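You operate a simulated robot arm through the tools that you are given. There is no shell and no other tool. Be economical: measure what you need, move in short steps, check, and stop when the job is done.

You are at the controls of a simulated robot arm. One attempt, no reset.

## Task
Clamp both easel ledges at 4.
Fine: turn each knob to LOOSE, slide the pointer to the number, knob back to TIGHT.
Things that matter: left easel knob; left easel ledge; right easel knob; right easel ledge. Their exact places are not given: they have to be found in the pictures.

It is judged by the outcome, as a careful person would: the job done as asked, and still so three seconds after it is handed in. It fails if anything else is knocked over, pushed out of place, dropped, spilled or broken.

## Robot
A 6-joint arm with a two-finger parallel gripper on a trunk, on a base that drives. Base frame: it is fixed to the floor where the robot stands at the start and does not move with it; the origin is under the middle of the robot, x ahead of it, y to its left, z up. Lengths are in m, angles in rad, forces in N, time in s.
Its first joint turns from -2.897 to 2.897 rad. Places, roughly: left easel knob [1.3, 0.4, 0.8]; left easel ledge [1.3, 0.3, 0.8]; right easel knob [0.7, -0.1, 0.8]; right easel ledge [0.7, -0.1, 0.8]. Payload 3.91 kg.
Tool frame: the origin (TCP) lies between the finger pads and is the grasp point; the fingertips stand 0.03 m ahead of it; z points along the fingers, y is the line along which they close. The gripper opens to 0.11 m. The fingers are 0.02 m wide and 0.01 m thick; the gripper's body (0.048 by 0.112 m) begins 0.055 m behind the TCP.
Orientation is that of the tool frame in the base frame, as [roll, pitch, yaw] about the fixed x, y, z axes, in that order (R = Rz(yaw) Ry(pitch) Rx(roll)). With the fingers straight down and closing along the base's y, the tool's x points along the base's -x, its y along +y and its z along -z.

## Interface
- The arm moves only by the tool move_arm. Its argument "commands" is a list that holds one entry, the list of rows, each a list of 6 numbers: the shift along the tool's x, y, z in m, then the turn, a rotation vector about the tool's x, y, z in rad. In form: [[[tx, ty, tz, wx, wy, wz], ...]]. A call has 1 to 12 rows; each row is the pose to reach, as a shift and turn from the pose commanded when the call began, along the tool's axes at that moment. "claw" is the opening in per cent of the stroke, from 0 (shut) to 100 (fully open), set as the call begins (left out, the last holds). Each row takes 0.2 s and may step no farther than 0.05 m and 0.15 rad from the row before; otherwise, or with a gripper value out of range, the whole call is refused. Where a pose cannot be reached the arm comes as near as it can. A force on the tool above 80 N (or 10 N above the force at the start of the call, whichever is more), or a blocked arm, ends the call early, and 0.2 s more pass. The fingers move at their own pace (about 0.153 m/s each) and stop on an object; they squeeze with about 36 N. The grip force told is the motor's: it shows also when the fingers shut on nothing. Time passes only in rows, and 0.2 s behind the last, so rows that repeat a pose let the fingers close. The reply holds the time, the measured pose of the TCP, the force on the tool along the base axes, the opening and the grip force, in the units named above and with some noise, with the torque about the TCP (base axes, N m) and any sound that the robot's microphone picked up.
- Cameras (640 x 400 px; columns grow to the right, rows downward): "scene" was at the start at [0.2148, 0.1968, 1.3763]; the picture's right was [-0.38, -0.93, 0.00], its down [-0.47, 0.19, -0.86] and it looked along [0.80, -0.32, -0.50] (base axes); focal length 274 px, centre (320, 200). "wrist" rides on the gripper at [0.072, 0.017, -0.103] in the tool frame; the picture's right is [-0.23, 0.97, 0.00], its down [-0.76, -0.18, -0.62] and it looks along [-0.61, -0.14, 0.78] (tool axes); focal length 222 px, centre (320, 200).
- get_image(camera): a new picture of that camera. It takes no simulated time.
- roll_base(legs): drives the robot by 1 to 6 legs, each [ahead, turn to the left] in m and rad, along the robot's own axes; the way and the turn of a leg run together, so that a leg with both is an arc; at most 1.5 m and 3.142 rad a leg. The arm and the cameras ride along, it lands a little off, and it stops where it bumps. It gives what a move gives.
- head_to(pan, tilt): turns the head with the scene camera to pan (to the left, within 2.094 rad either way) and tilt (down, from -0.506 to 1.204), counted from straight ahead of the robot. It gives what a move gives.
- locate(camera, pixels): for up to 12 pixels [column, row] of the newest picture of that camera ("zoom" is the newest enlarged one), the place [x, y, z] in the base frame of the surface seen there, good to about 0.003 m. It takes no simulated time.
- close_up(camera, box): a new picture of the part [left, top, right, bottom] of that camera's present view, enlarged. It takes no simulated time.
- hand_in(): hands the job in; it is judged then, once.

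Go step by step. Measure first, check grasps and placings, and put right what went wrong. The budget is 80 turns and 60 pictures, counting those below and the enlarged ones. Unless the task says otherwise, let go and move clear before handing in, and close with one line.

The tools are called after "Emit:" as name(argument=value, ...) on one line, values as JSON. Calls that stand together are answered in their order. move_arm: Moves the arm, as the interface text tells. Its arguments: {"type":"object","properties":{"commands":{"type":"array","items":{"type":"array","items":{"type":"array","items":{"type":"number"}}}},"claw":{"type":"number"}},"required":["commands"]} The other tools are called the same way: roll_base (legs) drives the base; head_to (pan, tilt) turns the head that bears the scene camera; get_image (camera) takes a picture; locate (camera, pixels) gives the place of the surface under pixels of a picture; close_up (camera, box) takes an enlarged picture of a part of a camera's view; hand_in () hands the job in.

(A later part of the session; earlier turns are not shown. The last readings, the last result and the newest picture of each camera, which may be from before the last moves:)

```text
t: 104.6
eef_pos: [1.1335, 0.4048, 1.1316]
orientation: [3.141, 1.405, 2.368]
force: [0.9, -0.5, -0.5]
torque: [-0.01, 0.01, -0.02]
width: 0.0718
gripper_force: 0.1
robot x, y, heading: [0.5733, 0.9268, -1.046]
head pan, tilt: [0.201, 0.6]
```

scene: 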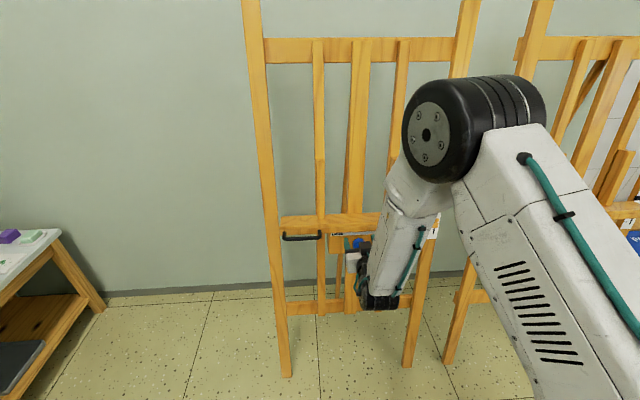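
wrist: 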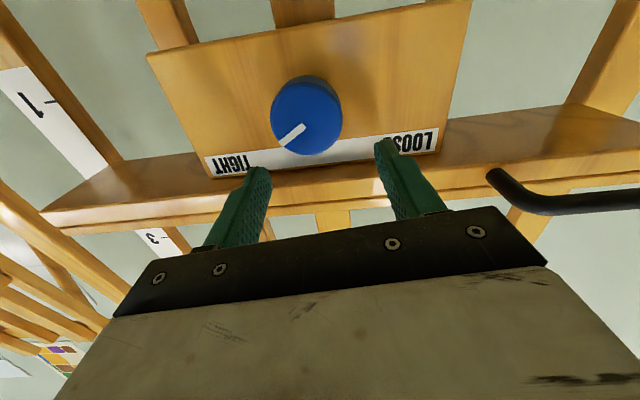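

Emit:
move_arm(commands=[[[0.042, 0.0135, 0.008, 0.022, 0, 0.0036], [0.084, 0.027, 0.016, 0.043, 0, 0.0072], [0.126, 0.0405, 0.024, 0.065, 0, 0.011], [0.168, 0.054, 0.032, 0.0865, 0, 0.0145], [0.21, 0.0675, 0.04, 0.108, 0, 0.018], [0.252, 0.081, 0.048, 0.13, 0, 0.022], [0.294, 0.0945, 0.056, 0.151, 0, 0.025], [0.3356, 0.108, 0.064, 0.173, 0, 0.029], [0.3356, 0.108, 0.064, 0.173, 0, 0.029]]])

Emit:
get_image(camera="wrist")

```text
t: 106.6
eef_pos: [1.2387, 0.4761, 0.8037]
orientation: [-3.018, 1.397, 2.308]
force: [0.1, 0.8, 0.4]
torque: [0.03, -0.01, -0.03]
width: 0.0715
gripper_force: 0.1
out of reach, approached as far as the arm can: row 6, 7, 8, 9
robot x, y, heading: [0.5713, 0.9273, -1.048]
head pan, tilt: [0.201, 0.6]
```

```text
29 pictures are left
```

wrist: 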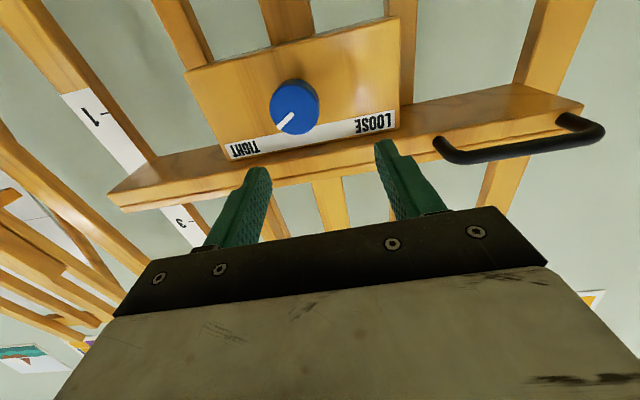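

Much better: only about 2.5 cm off now. I'll continue forward and down to the knob face.

Emit:
move_arm(commands=[[[0.008, -0.009, 0.0265, -0.005, -0.003, 0.01], [0.016, -0.018, 0.053, -0.0095, -0.006, 0.02], [0.016, -0.018, 0.053, -0.0095, -0.006, 0.02]]])

Emit:
get_image(camera="wrist")

```text
t: 107.4
eef_pos: [1.2694, 0.422, 0.7886]
orientation: [3.111, 1.407, 2.161]
force: [0.4, 0.1, -0.6]
torque: [-0.03, -0.01, -0.01]
width: 0.0715
gripper_force: 0.1
out of reach, approached as far as the arm can: row 1, 2, 3
robot x, y, heading: [0.5756, 0.9274, -1.044]
head pan, tilt: [0.201, 0.6]
```

```text
28 pictures are left
```

wrist: 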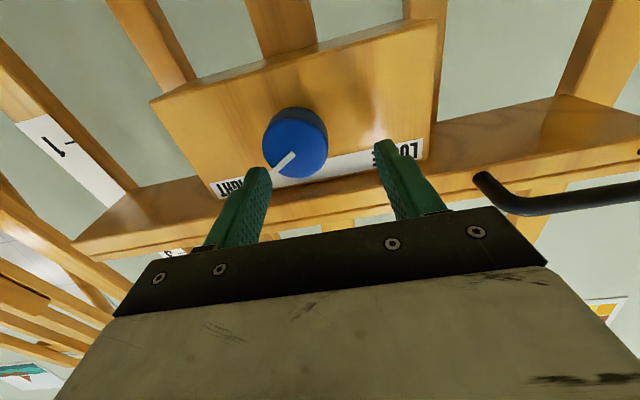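

The orientation now matches, with the tool about 13 mm left and 10 mm high (knob at (296,143) against finger mid at 323). I'll step in with that bias corrected.

Emit:
move_arm(commands=[[[0.02, -0.024, 0.0, 0, 0, 0], [0.021, -0.024, 0.012, 0, 0, 0], [0.021, -0.024, 0.021, 0, 0, 0], [0.021, -0.024, 0.021, 0, 0, 0]]])

Emit:
get_image(camera="wrist")

```text
t: 108.4
eef_pos: [1.2727, 0.3962, 0.7734]
orientation: [3.128, 1.409, 2.18]
force: [-25.0, 37.6, 17.9]
torque: [0.46, -0.38, 0.26]
width: 0.0715
gripper_force: 0.1
out of reach, approached as far as the arm can: row 1, 2, 3, 4
robot x, y, heading: [0.5695, 0.9304, -1.045]
head pan, tilt: [0.201, 0.6]
```

```text
27 pictures are left
```

wrist: 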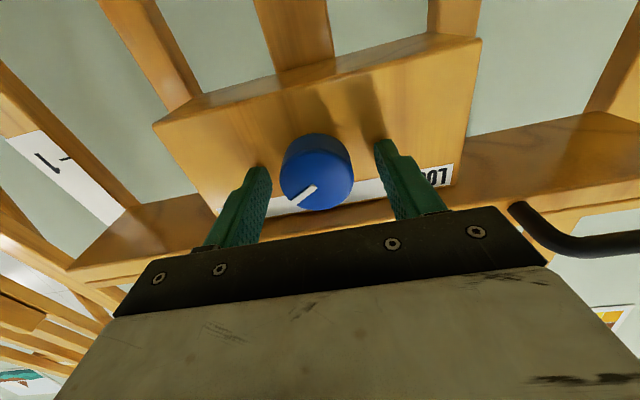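

The fingertips straddle the knob, centred, with the tips pressing lightly on the board (about 48 N). I'll back off 6 mm and close.

Emit:
move_arm(commands=[[[0, 0, -0.007, 0, 0, 0], [0, 0, -0.007, 0, 0, 0]]])

Emit:
move_arm(commands=[[[0, 0, 0, 0, 0, 0], [0, 0, 0, 0, 0, 0], [0, 0, 0, 0, 0, 0]]], claw=0)

```text
t: 109.0
eef_pos: [1.2779, 0.398, 0.7782]
orientation: [3.073, 1.41, 2.127]
force: [-17.3, 15.1, -1.9]
torque: [0.23, 0.28, 0.31]
width: 0.0692
gripper_force: 0.1
out of reach, approached as far as the arm can: row 1, 2
robot x, y, heading: [0.5724, 0.9276, -1.045]
head pan, tilt: [0.201, 0.6]
```

```text
t: 109.4
eef_pos: [1.2726, 0.3969, 0.779]
orientation: [3.076, 1.413, 2.119]
force: [-28.4, 2.4, 12.5]
torque: [-0.44, 0.04, -0.12]
width: 0.0411
gripper_force: 35.9
robot x, y, heading: [0.5714, 0.9238, -1.044]
head pan, tilt: [0.201, 0.6]
stopped in row 1: the force on the tool passed its limit at 112 N (the readings are from after the stop); the commanded pose is now the measured one
```

The knob is gripped (width 0.041). Now I turn counter-clockwise (negative about tool z).

Emit:
move_arm(commands=[[[0, 0, 0, 0, 0, -0.12], [0, 0, 0, 0, 0, -0.24], [0, 0, 0, 0, 0, -0.36], [0, 0, 0, 0, 0, -0.48], [0, 0, 0, 0, 0, -0.6]]])

Emit:
get_image(camera="wrist")

```text
t: 110.6
eef_pos: [1.2779, 0.3992, 0.7792]
orientation: [-1.858, 0.96, -2.756]
force: [0.0, 13.0, -8.8]
torque: [0.87, 0.39, 0.25]
width: 0.0412
gripper_force: 45.3
robot x, y, heading: [0.5725, 0.9253, -1.041]
head pan, tilt: [0.201, 0.6]
```

```text
26 pictures are left
```

wrist: 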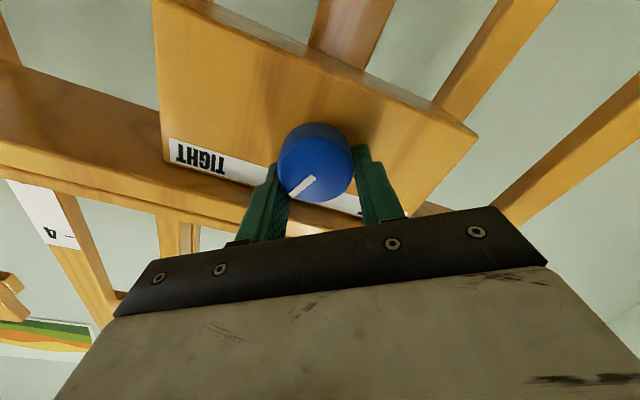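

The mark stays fixed relative to the fingers, so the knob is turning. I'll continue towards LOOSE.

Emit:
move_arm(commands=[[[0, 0, 0, 0, 0, -0.13], [0, 0, 0, 0, 0, -0.26], [0, 0, 0, 0, 0, -0.39], [0, 0, 0, 0, 0, -0.52], [0, 0, 0, 0, 0, -0.65], [0, 0, 0, 0, 0, -0.78], [0, 0, 0, 0, 0, -0.91], [0, 0, 0, 0, 0, -1.04], [0, 0, 0, 0, 0, -1.17], [0, 0, 0, 0, 0, -1.3], [0, 0, 0, 0, 0, -1.43], [0, 0, 0, 0, 0, -1.5]]])

Emit:
get_image(camera="wrist")

```text
t: 113.2
eef_pos: [1.2758, 0.3973, 0.7783]
orientation: [-1.755, -0.513, -2.434]
force: [3.2, 39.4, -2.9]
torque: [0.28, -0.51, 0.18]
width: 0.0413
gripper_force: 44.8
robot x, y, heading: [0.5743, 0.9254, -1.042]
head pan, tilt: [0.201, 0.6]
```

```text
25 pictures are left
```

wrist: 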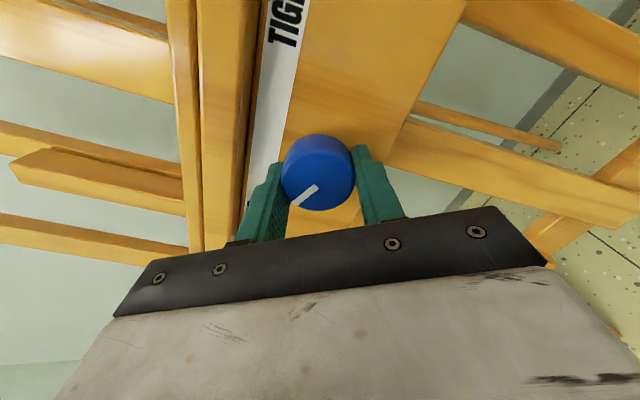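

The turn of about 2.1 rad is done without hitting a stop. I'll open slightly, withdraw, and check the mark against LOOSE.

Emit:
move_arm(commands=[[[0, 0, 0, 0, 0, 0], [0, 0, -0.03, 0, 0, 0], [0, 0, -0.07, 0, 0, 0], [0, 0, -0.07, 0, 0, 0]]], claw=48)

Emit:
get_image(camera="wrist")

Emit:
close_up(camera="scene", box=[250, 150, 490, 300])

```text
t: 114.2
eef_pos: [1.2359, 0.4538, 0.7884]
orientation: [-1.755, -0.513, -2.432]
force: [-0.3, -0.3, 0.1]
torque: [0.0, -0.01, 0.02]
width: 0.0531
gripper_force: 0.0
robot x, y, heading: [0.5704, 0.9261, -1.044]
head pan, tilt: [0.201, 0.6]
```

```text
24 pictures are left
```

wrist: 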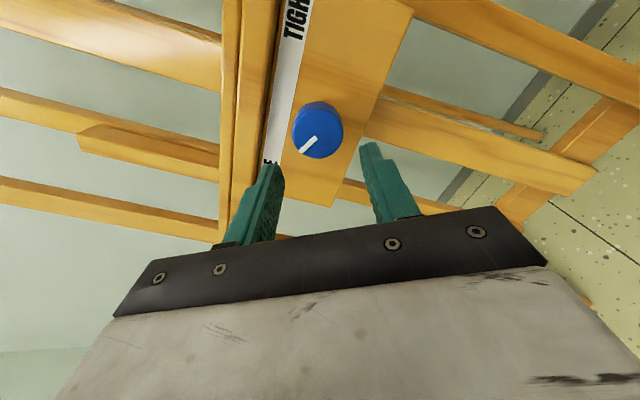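

```text
2.67 times, centred on (370, 225) of scene
```

zoom: 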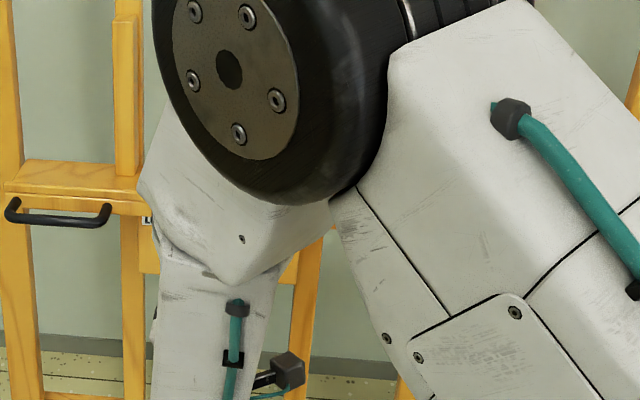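

The mark points to the LOOSE side and the ledge stays put. Next I move in front of the handle (bar centre about (1.411,0.515,0.832)) with the fingers closing vertically.

Emit:
move_arm(commands=[[[-0.01, -0.01, -0.0255, 0, 0, 0.1], [-0.04, -0.042, -0.0255, 0, 0, 0.21], [-0.07, -0.075, -0.0255, 0, 0, 0.32], [-0.1, -0.105, -0.0255, 0, 0, 0.43], [-0.127, -0.135, -0.0255, 0, 0, 0.53], [-0.127, -0.135, -0.0255, 0, 0, 0.53]]], claw=48)

Emit:
get_image(camera="wrist")

Emit:
get_image(camera="scene")

```text
t: 115.6
eef_pos: [1.3708, 0.5708, 0.8482]
orientation: [-1.732, 0.013, -2.526]
force: [-0.8, 0.2, -0.9]
torque: [-0.03, -0.03, -0.04]
width: 0.0527
gripper_force: 0.0
robot x, y, heading: [0.5707, 0.9291, -1.045]
head pan, tilt: [0.201, 0.6]
```

```text
22 pictures are left
```

wrist: 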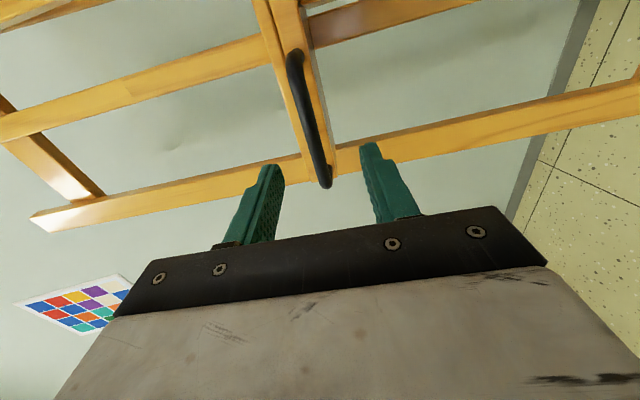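

```text
21 pictures are left
```

scene: 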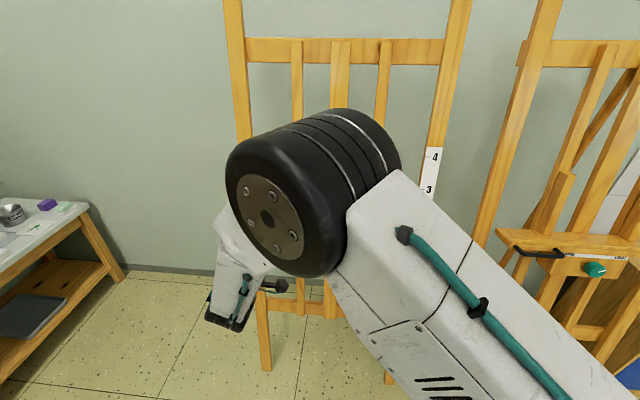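

The bar is centred between the fingers (tool axis meets it near (318,139)). I'll advance 63 mm and close on it.

Emit:
move_arm(commands=[[[0, -0.003, 0.03, 0, 0, 0], [0, -0.003, 0.06, 0, 0, 0], [0, -0.003, 0.062, 0, 0, 0]]], claw=48)

Emit:
move_arm(commands=[[[0, 0, 0, 0, 0, 0], [0, 0, 0, 0, 0, 0], [0, 0, 0, 0, 0, 0]]], claw=0)

Emit:
get_image(camera="wrist")

```text
t: 116.4
eef_pos: [1.4072, 0.5204, 0.8407]
orientation: [-1.732, 0.012, -2.527]
force: [0.6, 0.1, -0.7]
torque: [-0.04, -0.01, 0.0]
width: 0.0529
gripper_force: 0.0
robot x, y, heading: [0.5728, 0.9235, -1.046]
head pan, tilt: [0.201, 0.6]
```

```text
t: 117.2
eef_pos: [1.4059, 0.519, 0.8414]
orientation: [-1.731, 0.011, -2.526]
force: [1.1, -2.4, -1.2]
torque: [-0.48, 0.68, 0.27]
width: 0.0117
gripper_force: 44.5
robot x, y, heading: [0.5722, 0.924, -1.042]
head pan, tilt: [0.201, 0.6]
```

```text
20 pictures are left
```

wrist: 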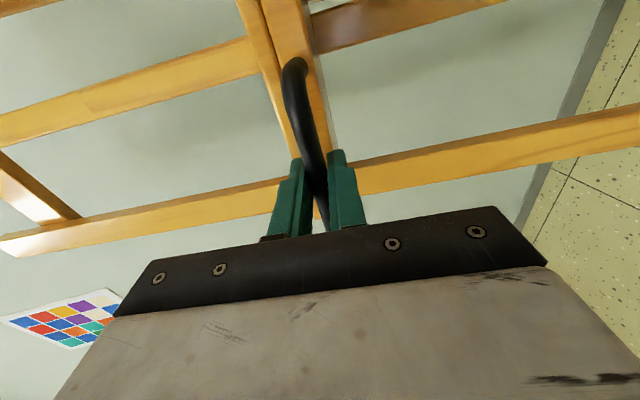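

The bar is gripped (0.0117 wide). I'll lift along the post slope, 0.19 m first.

Emit:
move_arm(commands=[[[0, -0.03, 0, 0, 0, 0], [0, -0.06, 0, 0, 0, 0], [0, -0.09, 0, 0, 0, 0], [0, -0.12, 0, 0, 0, 0], [0, -0.15, 0, 0, 0, 0], [0, -0.18, 0, 0, 0, 0], [0, -0.19, 0, 0, 0, 0], [0, -0.19, 0, 0, 0, 0]]])

Emit:
get_image(camera="scene")

```text
t: 119.0
eef_pos: [1.4249, 0.4921, 1.0265]
orientation: [-1.732, 0.012, -2.524]
force: [36.1, -1.7, -11.1]
torque: [-0.39, 0.62, 0.5]
width: 0.0116
gripper_force: 45.1
robot x, y, heading: [0.5717, 0.9239, -1.044]
head pan, tilt: [0.201, 0.6]
```

```text
19 pictures are left
```

scene: 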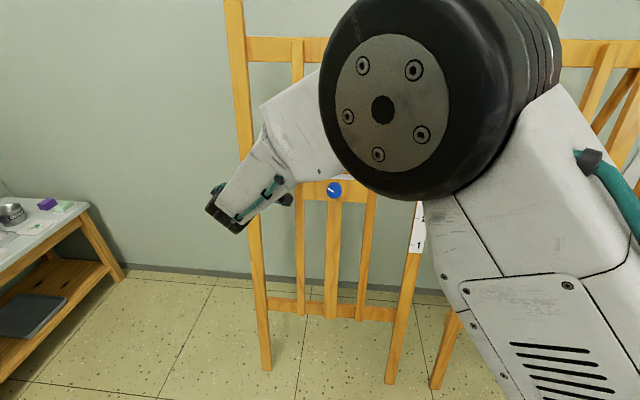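

The ledge rose by 0.185 m in z, and the numbers are about 0.0985 m apart in z, so about 12 mm remain. I'll finish the lift and then release carefully to check the pointer.

Emit:
move_arm(commands=[[[0, -0.012, 0, 0, 0, 0], [0, -0.0122, 0, 0, 0, 0], [0, -0.0122, 0, 0, 0, 0]]])

Emit:
move_arm(commands=[[[0, 0, 0, 0, 0, 0], [0, 0, 0, 0, 0, 0], [0, 0, -0.03, 0, 0, 0], [0, 0, -0.07, 0, 0, 0]]], claw=48)

Emit:
close_up(camera="scene", box=[200, 130, 440, 280])

```text
t: 119.8
eef_pos: [1.4259, 0.4938, 1.0296]
orientation: [-1.747, 0.001, -2.523]
force: [5.5, 26.3, -65.7]
torque: [0.34, 0.57, -0.92]
width: 0.0114
gripper_force: 45.0
robot x, y, heading: [0.5741, 0.9297, -1.045]
head pan, tilt: [0.201, 0.6]
```

```text
t: 120.8
eef_pos: [1.3824, 0.5467, 1.0509]
orientation: [-1.731, 0.013, -2.525]
force: [0.7, -0.5, -0.4]
torque: [-0.02, -0.03, -0.01]
width: 0.0526
gripper_force: 0.1
robot x, y, heading: [0.5721, 0.9219, -1.044]
head pan, tilt: [0.201, 0.6]
```

```text
2.67 times, centred on (320, 205) of scene
```

zoom: 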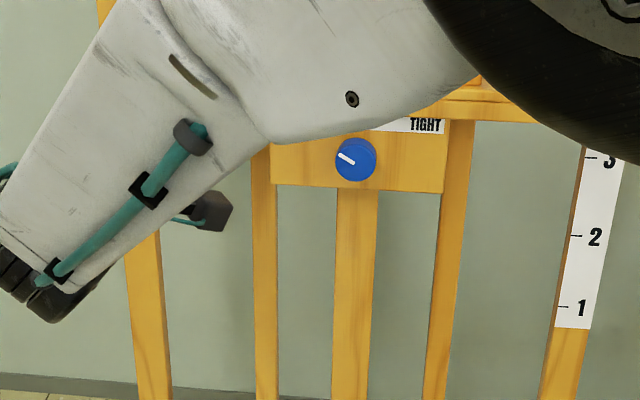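

The last bit met resistance (-66 N), so I need to know the exact ledge height. I'll locate the knob and tag edges from this zoom and compare.

Emit:
locate(camera="zoom", pixels=[[356, 160], [348, 160], [364, 160], [356, 172], [300, 160], [420, 165], [590, 306], [597, 236], [600, 160], [440, 125]])

Emit:
get_image(camera="wrist")

```text
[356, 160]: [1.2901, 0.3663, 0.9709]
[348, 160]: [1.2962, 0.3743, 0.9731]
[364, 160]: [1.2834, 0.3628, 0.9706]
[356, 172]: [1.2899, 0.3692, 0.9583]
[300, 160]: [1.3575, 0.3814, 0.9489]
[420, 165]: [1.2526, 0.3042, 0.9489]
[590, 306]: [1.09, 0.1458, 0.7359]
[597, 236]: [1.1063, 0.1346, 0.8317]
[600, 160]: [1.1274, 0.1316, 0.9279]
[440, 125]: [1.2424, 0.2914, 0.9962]
```

```text
17 pictures are left
```

wrist: 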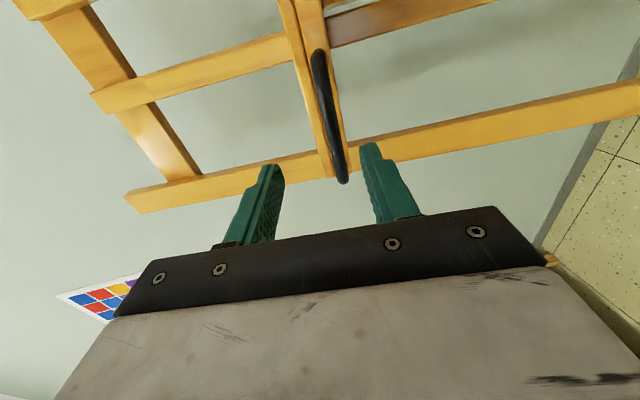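

By the knob's height the rise is about 0.196 m. I'll swing the arm left to unblock the scene camera's view of the pointer.

Emit:
move_arm(commands=[[[-0.02, 0, -0.03, 0, 0, 0], [-0.06, 0, -0.04, 0, 0, 0], [-0.1, 0, -0.04, 0, 0, 0], [-0.14, 0, -0.04, 0, 0, 0], [-0.18, 0, -0.04, 0, 0, 0], [-0.22, 0, -0.04, 0, 0, 0]]])

Emit:
close_up(camera="scene", box=[360, 110, 488, 190])

```text
t: 122.2
eef_pos: [1.5389, 0.7058, 1.0623]
orientation: [-1.732, 0.012, -2.525]
force: [-1.0, 0.1, 1.0]
torque: [0.07, 0.02, 0.04]
width: 0.0527
gripper_force: 0.0
robot x, y, heading: [0.575, 0.9251, -1.04]
head pan, tilt: [0.201, 0.6]
```

```text
5.00 times, centred on (424, 150) of scene
```

zoom: 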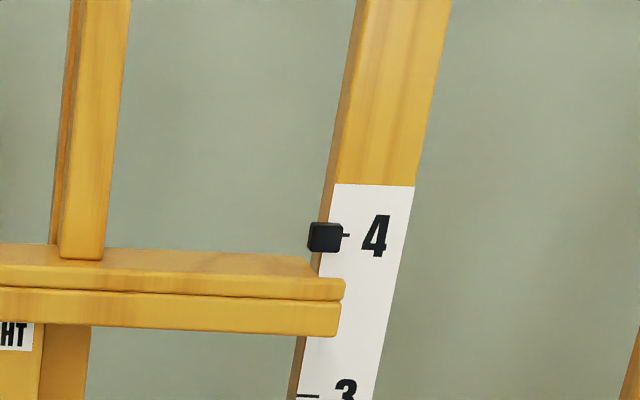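

The pointer is level with the 4 tick. Next I go back to the knob, now at about (1.291,0.370,0.969), to tighten it.

Emit:
move_arm(commands=[[[0.04, 0.007, 0, 0, 0, -0.05], [0.08, 0.014, 0, 0, 0, -0.1], [0.12, 0.021, 0, 0, 0, -0.15], [0.16, 0.028, 0, 0, 0, -0.2], [0.2, 0.035, 0, 0, 0, -0.25], [0.24, 0.042, 0.005, 0, 0, -0.3], [0.28, 0.049, 0.01, 0, 0, -0.35], [0.32, 0.056, 0.02, 0, 0, -0.4], [0.36, 0.063, 0.035, 0, 0, -0.47], [0.3975, 0.0704, 0.052, 0, 0, -0.53], [0.3975, 0.0704, 0.052, 0, 0, -0.53]]], claw=48)

Emit:
get_image(camera="wrist")

```text
t: 124.6
eef_pos: [1.2394, 0.4464, 0.9792]
orientation: [-1.755, -0.512, -2.43]
force: [-0.1, 0.1, -0.2]
torque: [0.01, 0.0, 0.01]
width: 0.0525
gripper_force: 0.0
robot x, y, heading: [0.5741, 0.9267, -1.048]
head pan, tilt: [0.201, 0.6]
```

```text
15 pictures are left
```

wrist: 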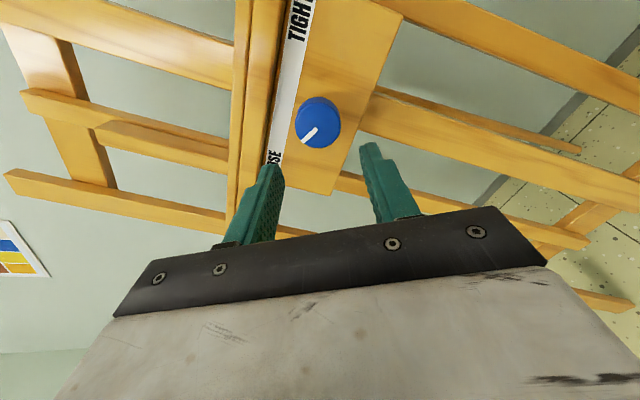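

Knob at (318,124) against the axis at (320,130): a 5 mm correction. I'll advance and grip.

Emit:
move_arm(commands=[[[0.005, -0.003, 0.03, 0, 0, 0], [0.005, -0.003, 0.06, 0, 0, 0], [0.005, -0.003, 0.083, 0, 0, 0], [0.005, -0.003, 0.083, 0, 0, 0]]], claw=48)

Emit:
move_arm(commands=[[[0, 0, 0, 0, 0, 0], [0, 0, 0, 0, 0, 0], [0, 0, 0, 0, 0, 0]]], claw=0)

```text
t: 125.6
eef_pos: [1.2841, 0.3753, 0.9705]
orientation: [-1.756, -0.51, -2.431]
force: [-0.2, -0.4, 0.3]
torque: [0.03, 0.02, 0.0]
width: 0.0528
gripper_force: 0.1
robot x, y, heading: [0.5717, 0.9262, -1.045]
head pan, tilt: [0.201, 0.6]
```

```text
t: 126.4
eef_pos: [1.2834, 0.3747, 0.9693]
orientation: [-1.755, -0.509, -2.433]
force: [-0.6, -3.9, -4.2]
torque: [0.09, -0.02, -0.1]
width: 0.0413
gripper_force: 44.8
robot x, y, heading: [0.5704, 0.9265, -1.042]
head pan, tilt: [0.201, 0.6]
```

Gripped cleanly. I'll turn clockwise by 2.1 rad, back to TIGHT.

Emit:
move_arm(commands=[[[0, 0, 0, 0, 0, 0.14], [0, 0, 0, 0, 0, 0.28], [0, 0, 0, 0, 0, 0.42], [0, 0, 0, 0, 0, 0.56], [0, 0, 0, 0, 0, 0.7], [0, 0, 0, 0, 0, 0.84], [0, 0, 0, 0, 0, 0.98], [0, 0, 0, 0, 0, 1.12], [0, 0, 0, 0, 0, 1.26], [0, 0, 0, 0, 0, 1.4], [0, 0, 0, 0, 0, 1.54], [0, 0, 0, 0, 0, 1.68]]])

Emit:
move_arm(commands=[[[0, 0, 0, 0, 0, 0.11], [0, 0, 0, 0, 0, 0.22], [0, 0, 0, 0, 0, 0.33], [0, 0, 0, 0, 0, 0.44], [0, 0, 0, 0, 0, 0.44]]])

Emit:
get_image(camera="wrist")

```text
t: 129.0
eef_pos: [1.2852, 0.378, 0.9669]
orientation: [-1.968, 1.131, -2.887]
force: [4.0, 20.4, -39.3]
torque: [0.88, 0.51, 0.61]
width: 0.0412
gripper_force: 44.8
robot x, y, heading: [0.5686, 0.9219, -1.039]
head pan, tilt: [0.201, 0.6]
```

```text
t: 130.2
eef_pos: [1.2867, 0.3777, 0.9706]
orientation: [2.952, 1.406, 1.999]
force: [20.1, 29.3, -25.6]
torque: [1.13, 0.52, 1.14]
width: 0.0412
gripper_force: 45.3
robot x, y, heading: [0.5671, 0.9267, -1.043]
head pan, tilt: [0.201, 0.6]
```

```text
14 pictures are left
```

wrist: 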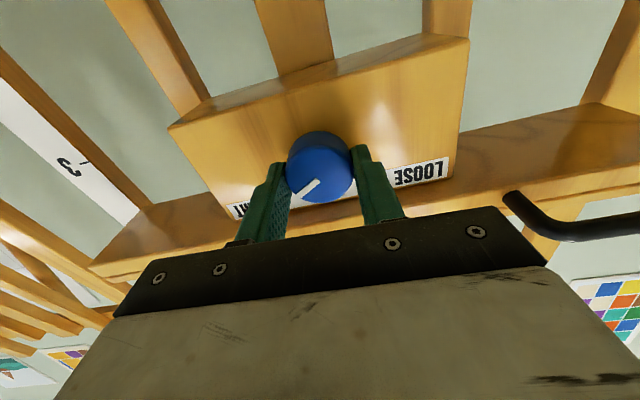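

The knob is back at the original TIGHT angle. I'll release, back out and raise the arm for travel.

Emit:
move_arm(commands=[[[0, 0, 0, 0, 0, 0], [0, 0, 0, 0, 0, 0], [0, 0, -0.04, 0, 0, 0], [0, 0, -0.08, 0, 0, 0], [-0.04, 0, -0.1, 0, 0, 0], [-0.08, 0, -0.11, 0, 0, 0], [-0.12, 0, -0.12, 0, 0, 0], [-0.15, 0, -0.13, 0, 0, 0]]], claw=55)

Emit:
close_up(camera="scene", box=[280, 100, 480, 225])

```text
t: 132.0
eef_pos: [1.2198, 0.459, 1.1393]
orientation: [2.956, 1.406, 2.002]
force: [0.3, -0.2, -0.4]
torque: [-0.02, -0.02, -0.04]
width: 0.0605
gripper_force: 0.0
robot x, y, heading: [0.5681, 0.9286, -1.043]
head pan, tilt: [0.201, 0.6]
```

```text
3.20 times, centred on (380, 162) of scene
```

zoom: 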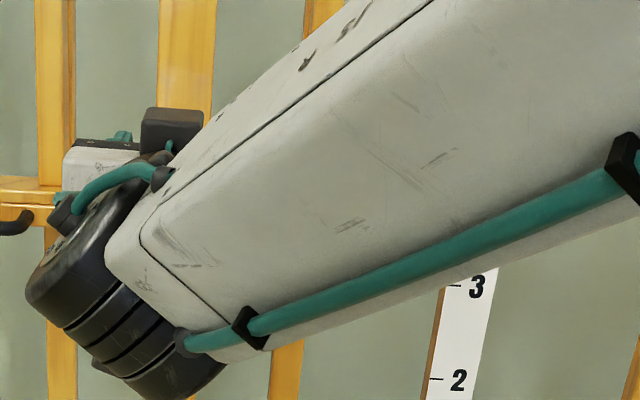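

Now I retract a little more and drive along the easel line to the matching stand for the right easel.

Emit:
move_arm(commands=[[[0, 0, -0.03, 0, 0, 0], [-0.01, 0, -0.06, 0, 0, 0], [-0.01, 0, -0.08, 0, 0, 0]]])

Emit:
roll_base(legs=[[0.08, 0], [0, -1.477], [0.75, 0], [0, 1.477]])

Emit:
get_image(camera="scene")

```text
t: 132.8
eef_pos: [1.1766, 0.5209, 1.1617]
orientation: [2.953, 1.405, 1.999]
force: [-1.0, 0.1, 0.6]
torque: [-0.05, -0.01, -0.06]
width: 0.0604
gripper_force: 0.0
robot x, y, heading: [0.5703, 0.9241, -1.045]
head pan, tilt: [0.201, 0.6]
```

```text
t: 144.7
eef_pos: [0.6026, 0.0019, 1.1613]
orientation: [2.951, 1.405, 1.994]
force: [0.7, 0.0, 0.6]
torque: [0.02, 0.01, 0.0]
width: 0.0605
gripper_force: 0.0
robot x, y, heading: [-0.0011, 0.4056, -1.046]
head pan, tilt: [0.201, 0.6]
```

```text
12 pictures are left
```

scene: 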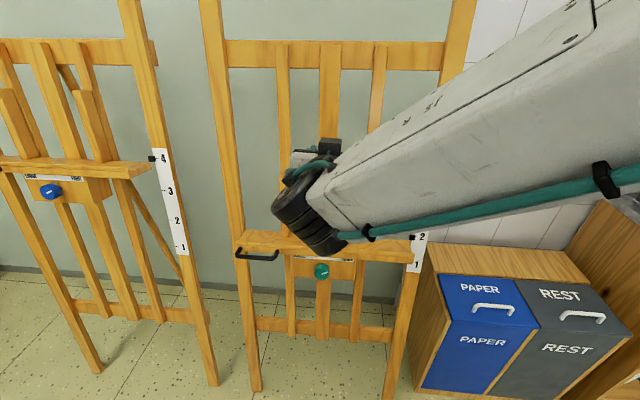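

The left ledge reads 4 from here too. I'll back up 0.08 m and measure the right knob and handle.

Emit:
roll_base(legs=[[-0.08, 0]])

Emit:
close_up(camera="scene", box=[230, 215, 358, 295])

```text
t: 145.8
eef_pos: [0.5624, 0.0722, 1.1619]
orientation: [2.948, 1.407, 1.993]
force: [0.0, -0.6, -0.8]
torque: [0.0, -0.01, 0.03]
width: 0.0604
gripper_force: 0.0
robot x, y, heading: [-0.0404, 0.4801, -1.041]
head pan, tilt: [0.201, 0.6]
```

```text
5.00 times, centred on (294, 255) of scene
```

zoom: 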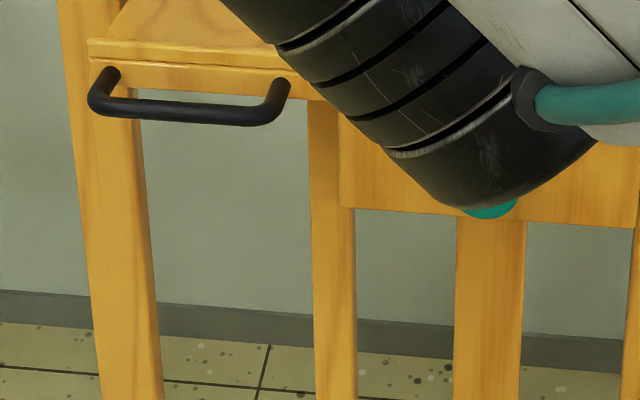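

Emit:
locate(camera="zoom", pixels=[[355, 180], [390, 195], [560, 200], [615, 205], [180, 110], [120, 104], [250, 116], [490, 212], [150, 78], [270, 90]])

```text
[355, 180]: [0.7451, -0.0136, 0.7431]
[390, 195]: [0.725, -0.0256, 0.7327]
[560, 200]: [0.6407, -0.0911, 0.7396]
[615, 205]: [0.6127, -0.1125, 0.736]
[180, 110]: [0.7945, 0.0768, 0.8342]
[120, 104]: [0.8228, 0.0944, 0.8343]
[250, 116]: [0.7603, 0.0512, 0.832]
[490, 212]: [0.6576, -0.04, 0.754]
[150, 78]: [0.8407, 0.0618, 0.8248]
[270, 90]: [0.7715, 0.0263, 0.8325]
```

Right knob face is about (0.662,-0.044,0.774), with u=(-0.801,-0.598). Poses with the tool rolled negative had no reach problem, so the roll limit was the issue. I'll pre-rotate by -0.35 about the tool axis and approach.

Emit:
move_arm(commands=[[[0.03, 0, 0.0, -0.002, 0, -0.043], [0.07, 0, 0.01, -0.005, 0.001, -0.086], [0.11, 0, 0.025, -0.007, 0.002, -0.128], [0.15, 0, 0.04, -0.01, 0.003, -0.171], [0.19, 0, 0.055, -0.013, 0.003, -0.214], [0.23, 0, 0.07, -0.015, 0.004, -0.257], [0.27, 0, 0.085, -0.018, 0.005, -0.3], [0.315, 0, 0.1, -0.02, 0.005, -0.342], [0.3577, 0, 0.112, -0.023, 0.006, -0.385], [0.3577, 0, 0.112, -0.023, 0.006, -0.385]]], claw=60)

Emit:
get_image(camera="wrist")

```text
t: 148.0
eef_pos: [0.6027, 0.034, 0.7902]
orientation: [-2.036, 1.182, -2.937]
force: [-0.4, -0.2, 0.3]
torque: [0.01, 0.02, -0.02]
width: 0.0662
gripper_force: 0.0
robot x, y, heading: [-0.0396, 0.4767, -1.041]
head pan, tilt: [0.201, 0.6]
```

```text
10 pictures are left
```

wrist: 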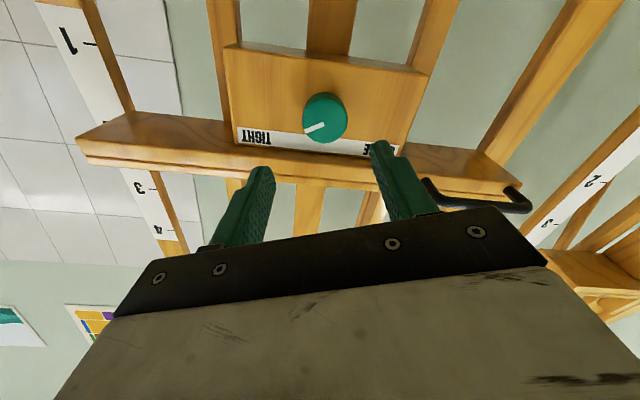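

Pose reached exactly. The knob at (325,119) is slightly off the axis (320,126), so I'll correct about 5 mm, advance and grip.

Emit:
move_arm(commands=[[[0.004, 0.005, 0.03, 0, 0, 0], [0.004, 0.005, 0.065, 0, 0, 0], [0.004, 0.005, 0.094, 0, 0, 0], [0.004, 0.005, 0.094, 0, 0, 0]]], claw=60)

Emit:
move_arm(commands=[[[0, 0, 0, 0, 0, 0], [0, 0, 0, 0, 0, 0], [0, 0, 0, 0, 0, 0]]], claw=0)

Emit:
get_image(camera="wrist")

```text
t: 149.0
eef_pos: [0.6613, -0.0379, 0.7693]
orientation: [-2.035, 1.183, -2.939]
force: [0.4, 0.4, 0.6]
torque: [-0.04, 0.01, 0.01]
width: 0.0662
gripper_force: 0.0
robot x, y, heading: [-0.0408, 0.4757, -1.049]
head pan, tilt: [0.201, 0.6]
```

```text
t: 149.8
eef_pos: [0.6603, -0.0379, 0.7689]
orientation: [-2.036, 1.184, -2.937]
force: [1.0, -3.6, -1.0]
torque: [-0.03, -0.04, -0.01]
width: 0.0412
gripper_force: 45.0
robot x, y, heading: [-0.0425, 0.4757, -1.047]
head pan, tilt: [0.201, 0.6]
```

```text
9 pictures are left
```

wrist: 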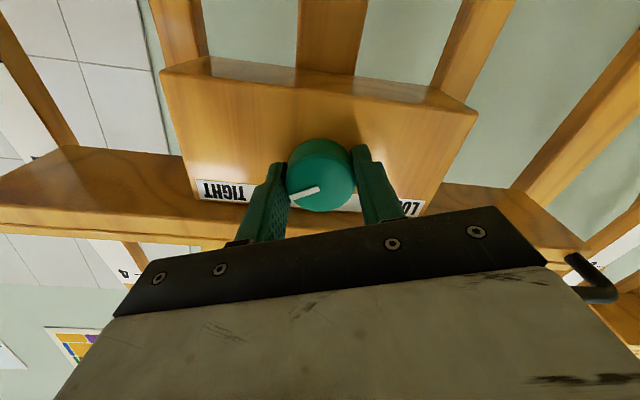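

Clean grip. I'll turn counter-clockwise 2.1 rad to LOOSE.

Emit:
move_arm(commands=[[[0, 0, 0, 0, 0, -0.14], [0, 0, 0, 0, 0, -0.28], [0, 0, 0, 0, 0, -0.42], [0, 0, 0, 0, 0, -0.56], [0, 0, 0, 0, 0, -0.7], [0, 0, 0, 0, 0, -0.84], [0, 0, 0, 0, 0, -0.98], [0, 0, 0, 0, 0, -1.12], [0, 0, 0, 0, 0, -1.26], [0, 0, 0, 0, 0, -1.4], [0, 0, 0, 0, 0, -1.54], [0, 0, 0, 0, 0, -1.68]]])

Emit:
move_arm(commands=[[[0, 0, 0, 0, 0, -0.14], [0, 0, 0, 0, 0, -0.28], [0, 0, 0, 0, 0, -0.42], [0, 0, 0, 0, 0, -0.42]]])

Emit:
move_arm(commands=[[[0, 0, 0, 0, 0, 0], [0, 0, 0, 0, 0, 0], [0, 0, -0.04, 0, 0, 0], [0, 0, -0.08, 0, 0, 0], [0, 0, -0.095, 0, 0, 0]]], claw=48)

Emit:
get_image(camera="wrist")

```text
t: 152.4
eef_pos: [0.6592, -0.0381, 0.7704]
orientation: [-1.758, -0.454, -2.42]
force: [4.1, -19.9, -1.5]
torque: [0.14, 0.05, 0.24]
width: 0.0414
gripper_force: 45.2
robot x, y, heading: [-0.0419, 0.4756, -1.046]
head pan, tilt: [0.201, 0.6]
```

```text
t: 153.4
eef_pos: [0.6584, -0.0362, 0.7698]
orientation: [-1.838, -0.863, -2.3]
force: [8.7, -18.3, -7.4]
torque: [0.48, -0.27, -0.1]
width: 0.0416
gripper_force: 45.1
robot x, y, heading: [-0.0445, 0.4765, -1.046]
head pan, tilt: [0.201, 0.6]
```

```text
t: 154.6
eef_pos: [0.6028, 0.0386, 0.7847]
orientation: [-1.834, -0.862, -2.301]
force: [0.3, -0.6, -0.5]
torque: [-0.02, -0.01, -0.01]
width: 0.0529
gripper_force: 0.0
robot x, y, heading: [-0.0453, 0.4761, -1.041]
head pan, tilt: [0.201, 0.6]
```

```text
8 pictures are left
```

wrist: 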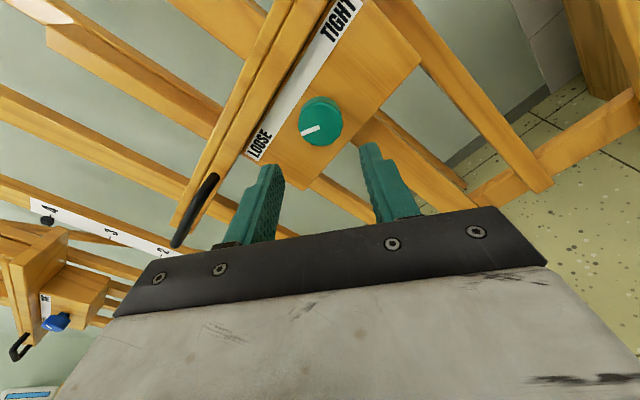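

The mark points at LOOSE. Next I move in front of the right handle with the fingers vertical.

Emit:
move_arm(commands=[[[-0.0085, -0.025, 0, 0, 0, 0.126], [-0.017, -0.05, 0, 0, 0, 0.25], [-0.0255, -0.0755, 0, 0, 0, 0.377], [-0.034, -0.101, 0, 0, 0, 0.503], [-0.0425, -0.126, 0, 0, 0, 0.63], [-0.051, -0.151, 0.005, 0, 0, 0.755], [-0.0594, -0.1765, 0.0097, 0, 0, 0.88], [-0.0594, -0.1765, 0.0097, 0, 0, 0.88]]], claw=48)

Emit:
get_image(camera="wrist")

```text
t: 156.4
eef_pos: [0.7561, 0.1244, 0.8514]
orientation: [-1.741, 0.002, -2.503]
force: [0.3, -0.2, -0.2]
torque: [0.01, 0.01, -0.01]
width: 0.0529
gripper_force: 0.1
robot x, y, heading: [-0.0419, 0.4796, -1.049]
head pan, tilt: [0.201, 0.6]
```

```text
7 pictures are left
```

wrist: 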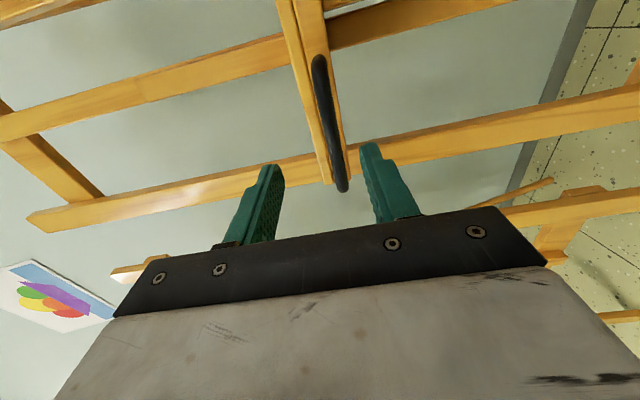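

The bar sits about 13 px to the right of the axis, i.e. 8 mm low. I'll correct, advance, grip, and lift 0.19 m.

Emit:
move_arm(commands=[[[0, 0.008, 0.02, 0, 0, 0], [0, 0.008, 0.05, 0, 0, 0], [0, 0.008, 0.062, 0, 0, 0]]], claw=48)

Emit:
move_arm(commands=[[[0, 0, 0, 0, 0, 0], [0, 0, 0, 0, 0, 0], [0, 0, 0, 0, 0, 0]]], claw=0)

Emit:
move_arm(commands=[[[0, -0.03, 0, 0, 0, 0], [0, -0.06, 0, 0, 0, 0], [0, -0.09, 0, 0, 0, 0], [0, -0.12, 0, 0, 0, 0], [0, -0.15, 0, 0, 0, 0], [0, -0.18, 0, 0, 0, 0], [0, -0.194, 0, 0, 0, 0], [0, -0.194, 0, 0, 0, 0]]])

```text
t: 157.2
eef_pos: [0.7914, 0.0768, 0.8321]
orientation: [-1.74, -0.001, -2.504]
force: [-0.3, 0.3, 0.0]
torque: [0.01, 0.03, 0.0]
width: 0.0527
gripper_force: 0.0
robot x, y, heading: [-0.043, 0.4746, -1.04]
head pan, tilt: [0.201, 0.6]
```

```text
t: 158.0
eef_pos: [0.7916, 0.0759, 0.8306]
orientation: [-1.744, -0.001, -2.503]
force: [-0.4, 1.9, -11.4]
torque: [0.39, -0.2, 0.6]
width: 0.0118
gripper_force: 45.3
robot x, y, heading: [-0.0441, 0.4769, -1.043]
head pan, tilt: [0.201, 0.6]
```

```text
t: 159.8
eef_pos: [0.8128, 0.0497, 1.023]
orientation: [-1.74, 0.0, -2.503]
force: [24.9, -19.5, -10.0]
torque: [0.08, -0.05, 0.21]
width: 0.0121
gripper_force: 45.3
robot x, y, heading: [-0.0435, 0.4783, -1.049]
head pan, tilt: [0.201, 0.6]
```

Rise is 0.192 m. I'll add 5 mm, release, and swing left to see the pointer.

Emit:
move_arm(commands=[[[0, -0.005, 0, 0, 0, 0], [0, -0.005, 0, 0, 0, 0]]])

Emit:
move_arm(commands=[[[0, 0, 0, 0, 0, 0], [0, 0, 0, 0, 0, 0], [0, 0, -0.03, 0, 0, 0], [0, 0, -0.07, 0, 0, 0], [-0.03, 0, -0.1, 0, 0, 0], [-0.07, 0, -0.11, 0, 0, 0], [-0.11, 0, -0.11, 0, 0, 0], [-0.15, 0, -0.11, 0, 0, 0], [-0.19, 0, -0.11, 0, 0, 0], [-0.22, 0, -0.11, 0, 0, 0]]], claw=48)

Emit:
close_up(camera="scene", box=[300, 110, 460, 210])

```text
t: 160.4
eef_pos: [0.8116, 0.0483, 1.0276]
orientation: [-1.741, -0.001, -2.505]
force: [20.6, -21.8, -13.3]
torque: [0.18, -0.16, 0.56]
width: 0.0117
gripper_force: 44.7
robot x, y, heading: [-0.0408, 0.4747, -1.044]
head pan, tilt: [0.201, 0.6]
```

```text
t: 162.6
eef_pos: [0.9232, 0.267, 1.046]
orientation: [-1.739, 0.001, -2.503]
force: [-0.7, -0.3, 0.1]
torque: [0.0, 0.07, 0.0]
width: 0.0527
gripper_force: 0.0
robot x, y, heading: [-0.043, 0.4793, -1.044]
head pan, tilt: [0.201, 0.6]
```

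```text
4.00 times, centred on (380, 160) of scene
```

zoom: 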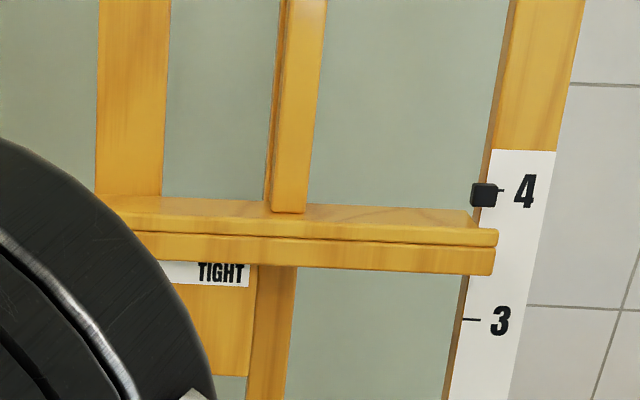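

The pointer is next to the 4 tick, maybe slightly low because of perspective. I'll measure it: its initial height at 2 was about 0.8345, and the marks' spacing matters.

Emit:
locate(camera="zoom", pixels=[[483, 195], [480, 193], [486, 197], [501, 190], [506, 190], [475, 319], [480, 319], [483, 186], [483, 204]])

```text
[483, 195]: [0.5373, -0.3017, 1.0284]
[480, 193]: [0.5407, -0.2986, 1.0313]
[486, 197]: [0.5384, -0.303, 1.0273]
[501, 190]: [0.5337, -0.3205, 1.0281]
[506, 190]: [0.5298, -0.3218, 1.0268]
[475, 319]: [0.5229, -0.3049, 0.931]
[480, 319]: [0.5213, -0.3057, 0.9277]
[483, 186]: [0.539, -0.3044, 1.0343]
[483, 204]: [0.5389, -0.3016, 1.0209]
```

The pointer centre z of 1.028 equals the tick z of 1.0275, so it is right on 4. Now I go back to the knob to tighten it.

Emit:
move_arm(commands=[[[0.036, 0.006, 0, 0, 0, -0.08], [0.072, 0.012, 0, 0, 0, -0.16], [0.108, 0.018, 0, 0, 0, -0.24], [0.144, 0.024, 0, 0, 0, -0.32], [0.18, 0.03, 0, 0, 0, -0.4], [0.216, 0.036, 0.003, 0, 0, -0.48], [0.252, 0.042, 0.008, 0, 0, -0.56], [0.288, 0.047, 0.014, 0, 0, -0.64], [0.324, 0.052, 0.022, 0, 0, -0.72], [0.36, 0.057, 0.032, 0, 0, -0.8], [0.393, 0.062, 0.042, 0, 0, -0.88], [0.393, 0.062, 0.042, 0, 0, -0.88]]], claw=48)

Emit:
get_image(camera="wrist")

```text
t: 165.2
eef_pos: [0.6273, 0.0095, 0.9773]
orientation: [-1.834, -0.862, -2.3]
force: [0.6, -0.2, -0.3]
torque: [-0.04, -0.01, 0.04]
width: 0.0527
gripper_force: 0.0
robot x, y, heading: [-0.0415, 0.4749, -1.043]
head pan, tilt: [0.201, 0.6]
```

```text
5 pictures are left
```

wrist: 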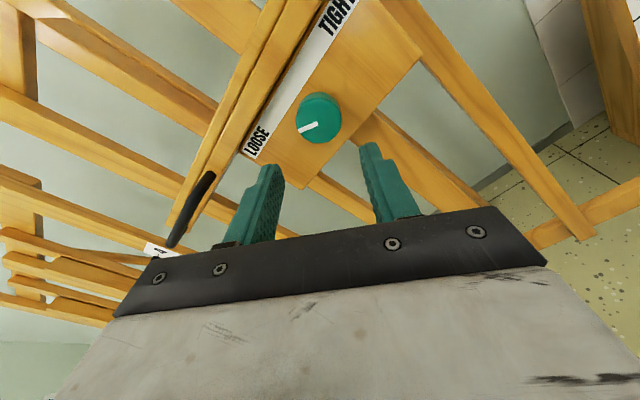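

The view matches the release view within a few pixels. I'll advance, grip, and turn clockwise 2.1 rad.

Emit:
move_arm(commands=[[[0.003, -0.001, 0.03, 0, 0, 0], [0.003, -0.001, 0.06, 0, 0, 0], [0.003, -0.001, 0.09, 0, 0, 0], [0.003, -0.001, 0.091, 0, 0, 0]]], claw=48)

Emit:
move_arm(commands=[[[0, 0, 0, 0, 0, 0], [0, 0, 0, 0, 0, 0], [0, 0, 0, 0, 0, 0]]], claw=0)

Emit:
move_arm(commands=[[[0, 0, 0, 0, 0, 0.14], [0, 0, 0, 0, 0, 0.28], [0, 0, 0, 0, 0, 0.42], [0, 0, 0, 0, 0, 0.56], [0, 0, 0, 0, 0, 0.7], [0, 0, 0, 0, 0, 0.84], [0, 0, 0, 0, 0, 0.98], [0, 0, 0, 0, 0, 1.12], [0, 0, 0, 0, 0, 1.26], [0, 0, 0, 0, 0, 1.4], [0, 0, 0, 0, 0, 1.54], [0, 0, 0, 0, 0, 1.68]]])

Emit:
move_arm(commands=[[[0, 0, 0, 0, 0, 0.14], [0, 0, 0, 0, 0, 0.28], [0, 0, 0, 0, 0, 0.42], [0, 0, 0, 0, 0, 0.44]]])

Emit:
get_image(camera="wrist")

```text
t: 166.2
eef_pos: [0.6788, -0.0639, 0.9661]
orientation: [-1.834, -0.862, -2.301]
force: [-0.6, 0.0, 0.3]
torque: [-0.01, 0.01, 0.03]
width: 0.0528
gripper_force: 0.0
robot x, y, heading: [-0.0407, 0.4759, -1.046]
head pan, tilt: [0.201, 0.6]
```

```text
t: 167.0
eef_pos: [0.6791, -0.0639, 0.9655]
orientation: [-1.835, -0.863, -2.301]
force: [-7.0, -3.4, -9.1]
torque: [0.06, 0.13, -0.34]
width: 0.0414
gripper_force: 45.1
robot x, y, heading: [-0.0403, 0.4788, -1.045]
head pan, tilt: [0.201, 0.6]
```

```text
t: 169.6
eef_pos: [0.6792, -0.0646, 0.9648]
orientation: [-1.813, 0.789, -2.677]
force: [-6.8, -7.6, -4.2]
torque: [-0.12, -0.04, -0.25]
width: 0.0417
gripper_force: 44.6
robot x, y, heading: [-0.0427, 0.4745, -1.049]
head pan, tilt: [0.201, 0.6]
```

```text
t: 170.6
eef_pos: [0.6798, -0.0638, 0.9654]
orientation: [-2.059, 1.203, -2.964]
force: [-0.1, -8.4, -1.3]
torque: [-0.46, -0.37, 0.24]
width: 0.0411
gripper_force: 45.2
robot x, y, heading: [-0.0432, 0.4791, -1.038]
head pan, tilt: [0.201, 0.6]
```

```text
4 pictures are left
```

wrist: 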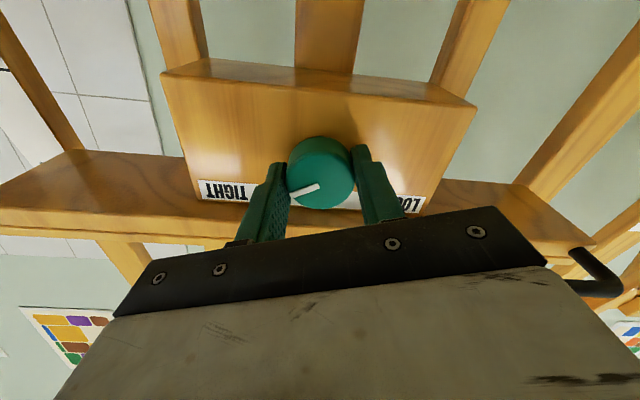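

The mark is back at TIGHT, the same as the first grip picture. I'll release, back out, swing aside and verify both easels.

Emit:
move_arm(commands=[[[0, 0, 0, 0, 0, 0], [0, 0, 0, 0, 0, 0], [0, 0, -0.04, 0, 0, 0], [0, 0, -0.08, 0, 0, 0], [0, 0, -0.11, 0, 0, 0], [-0.013, 0.038, -0.12, 0, 0, 0], [-0.026, 0.076, -0.12, 0, 0, 0], [-0.04, 0.114, -0.12, 0, 0, 0], [-0.053, 0.152, -0.12, 0, 0, 0], [-0.066, 0.19, -0.12, 0, 0, 0], [-0.08, 0.23, -0.12, 0, 0, 0], [-0.097, 0.27, -0.12, 0, 0, 0]]], claw=55)

Emit:
get_image(camera="scene")

```text
t: 173.2
eef_pos: [0.8398, 0.2018, 0.9897]
orientation: [-2.059, 1.201, -2.963]
force: [0.2, -0.6, -0.3]
torque: [0.02, -0.01, 0.02]
width: 0.0607
gripper_force: 0.1
robot x, y, heading: [-0.0427, 0.48, -1.047]
head pan, tilt: [0.201, 0.6]
```

```text
3 pictures are left
```

scene: 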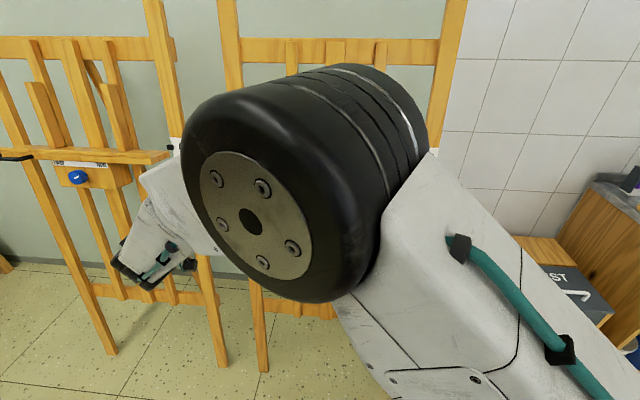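

The elbow blocks the right easel. I'll check the left knob and shift the arm further left.

Emit:
close_up(camera="scene", box=[40, 130, 200, 230])

Emit:
move_arm(commands=[[[-0.022, 0.025, -0.01, 0, 0, 0], [-0.044, 0.05, -0.02, 0, 0, 0], [-0.066, 0.075, -0.02, 0, 0, 0], [-0.09, 0.1, -0.02, 0, 0, 0], [-0.11, 0.125, -0.02, 0, 0, 0]]])

Emit:
close_up(camera="scene", box=[230, 100, 470, 250])

```text
4.00 times, centred on (120, 180) of scene
```

zoom: 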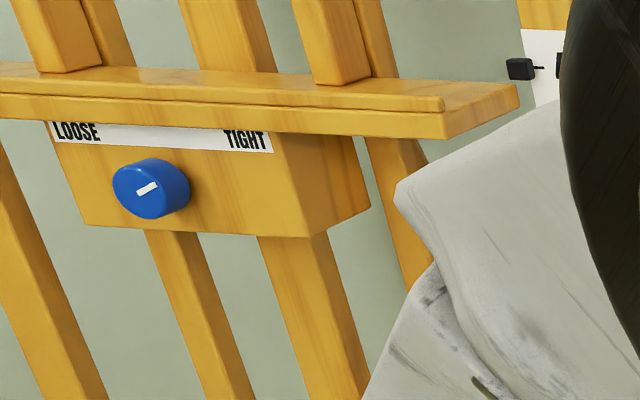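

```text
t: 174.4
eef_pos: [0.9591, 0.3012, 1.056]
orientation: [-2.059, 1.201, -2.964]
force: [-0.3, -0.5, 0.8]
torque: [0.01, 0.05, -0.02]
width: 0.0606
gripper_force: 0.0
robot x, y, heading: [-0.0387, 0.4767, -1.049]
head pan, tilt: [0.201, 0.6]
```

```text
2.67 times, centred on (350, 175) of scene
```

zoom: 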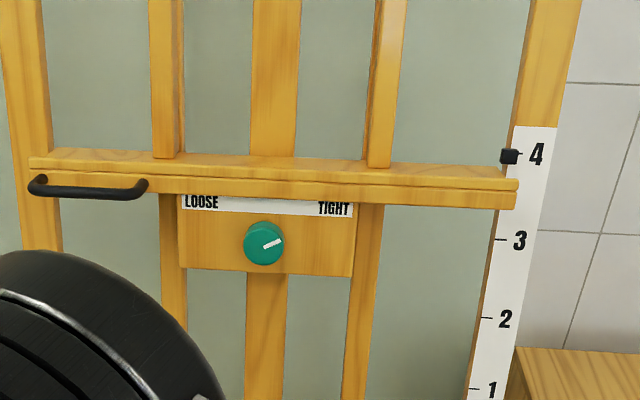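

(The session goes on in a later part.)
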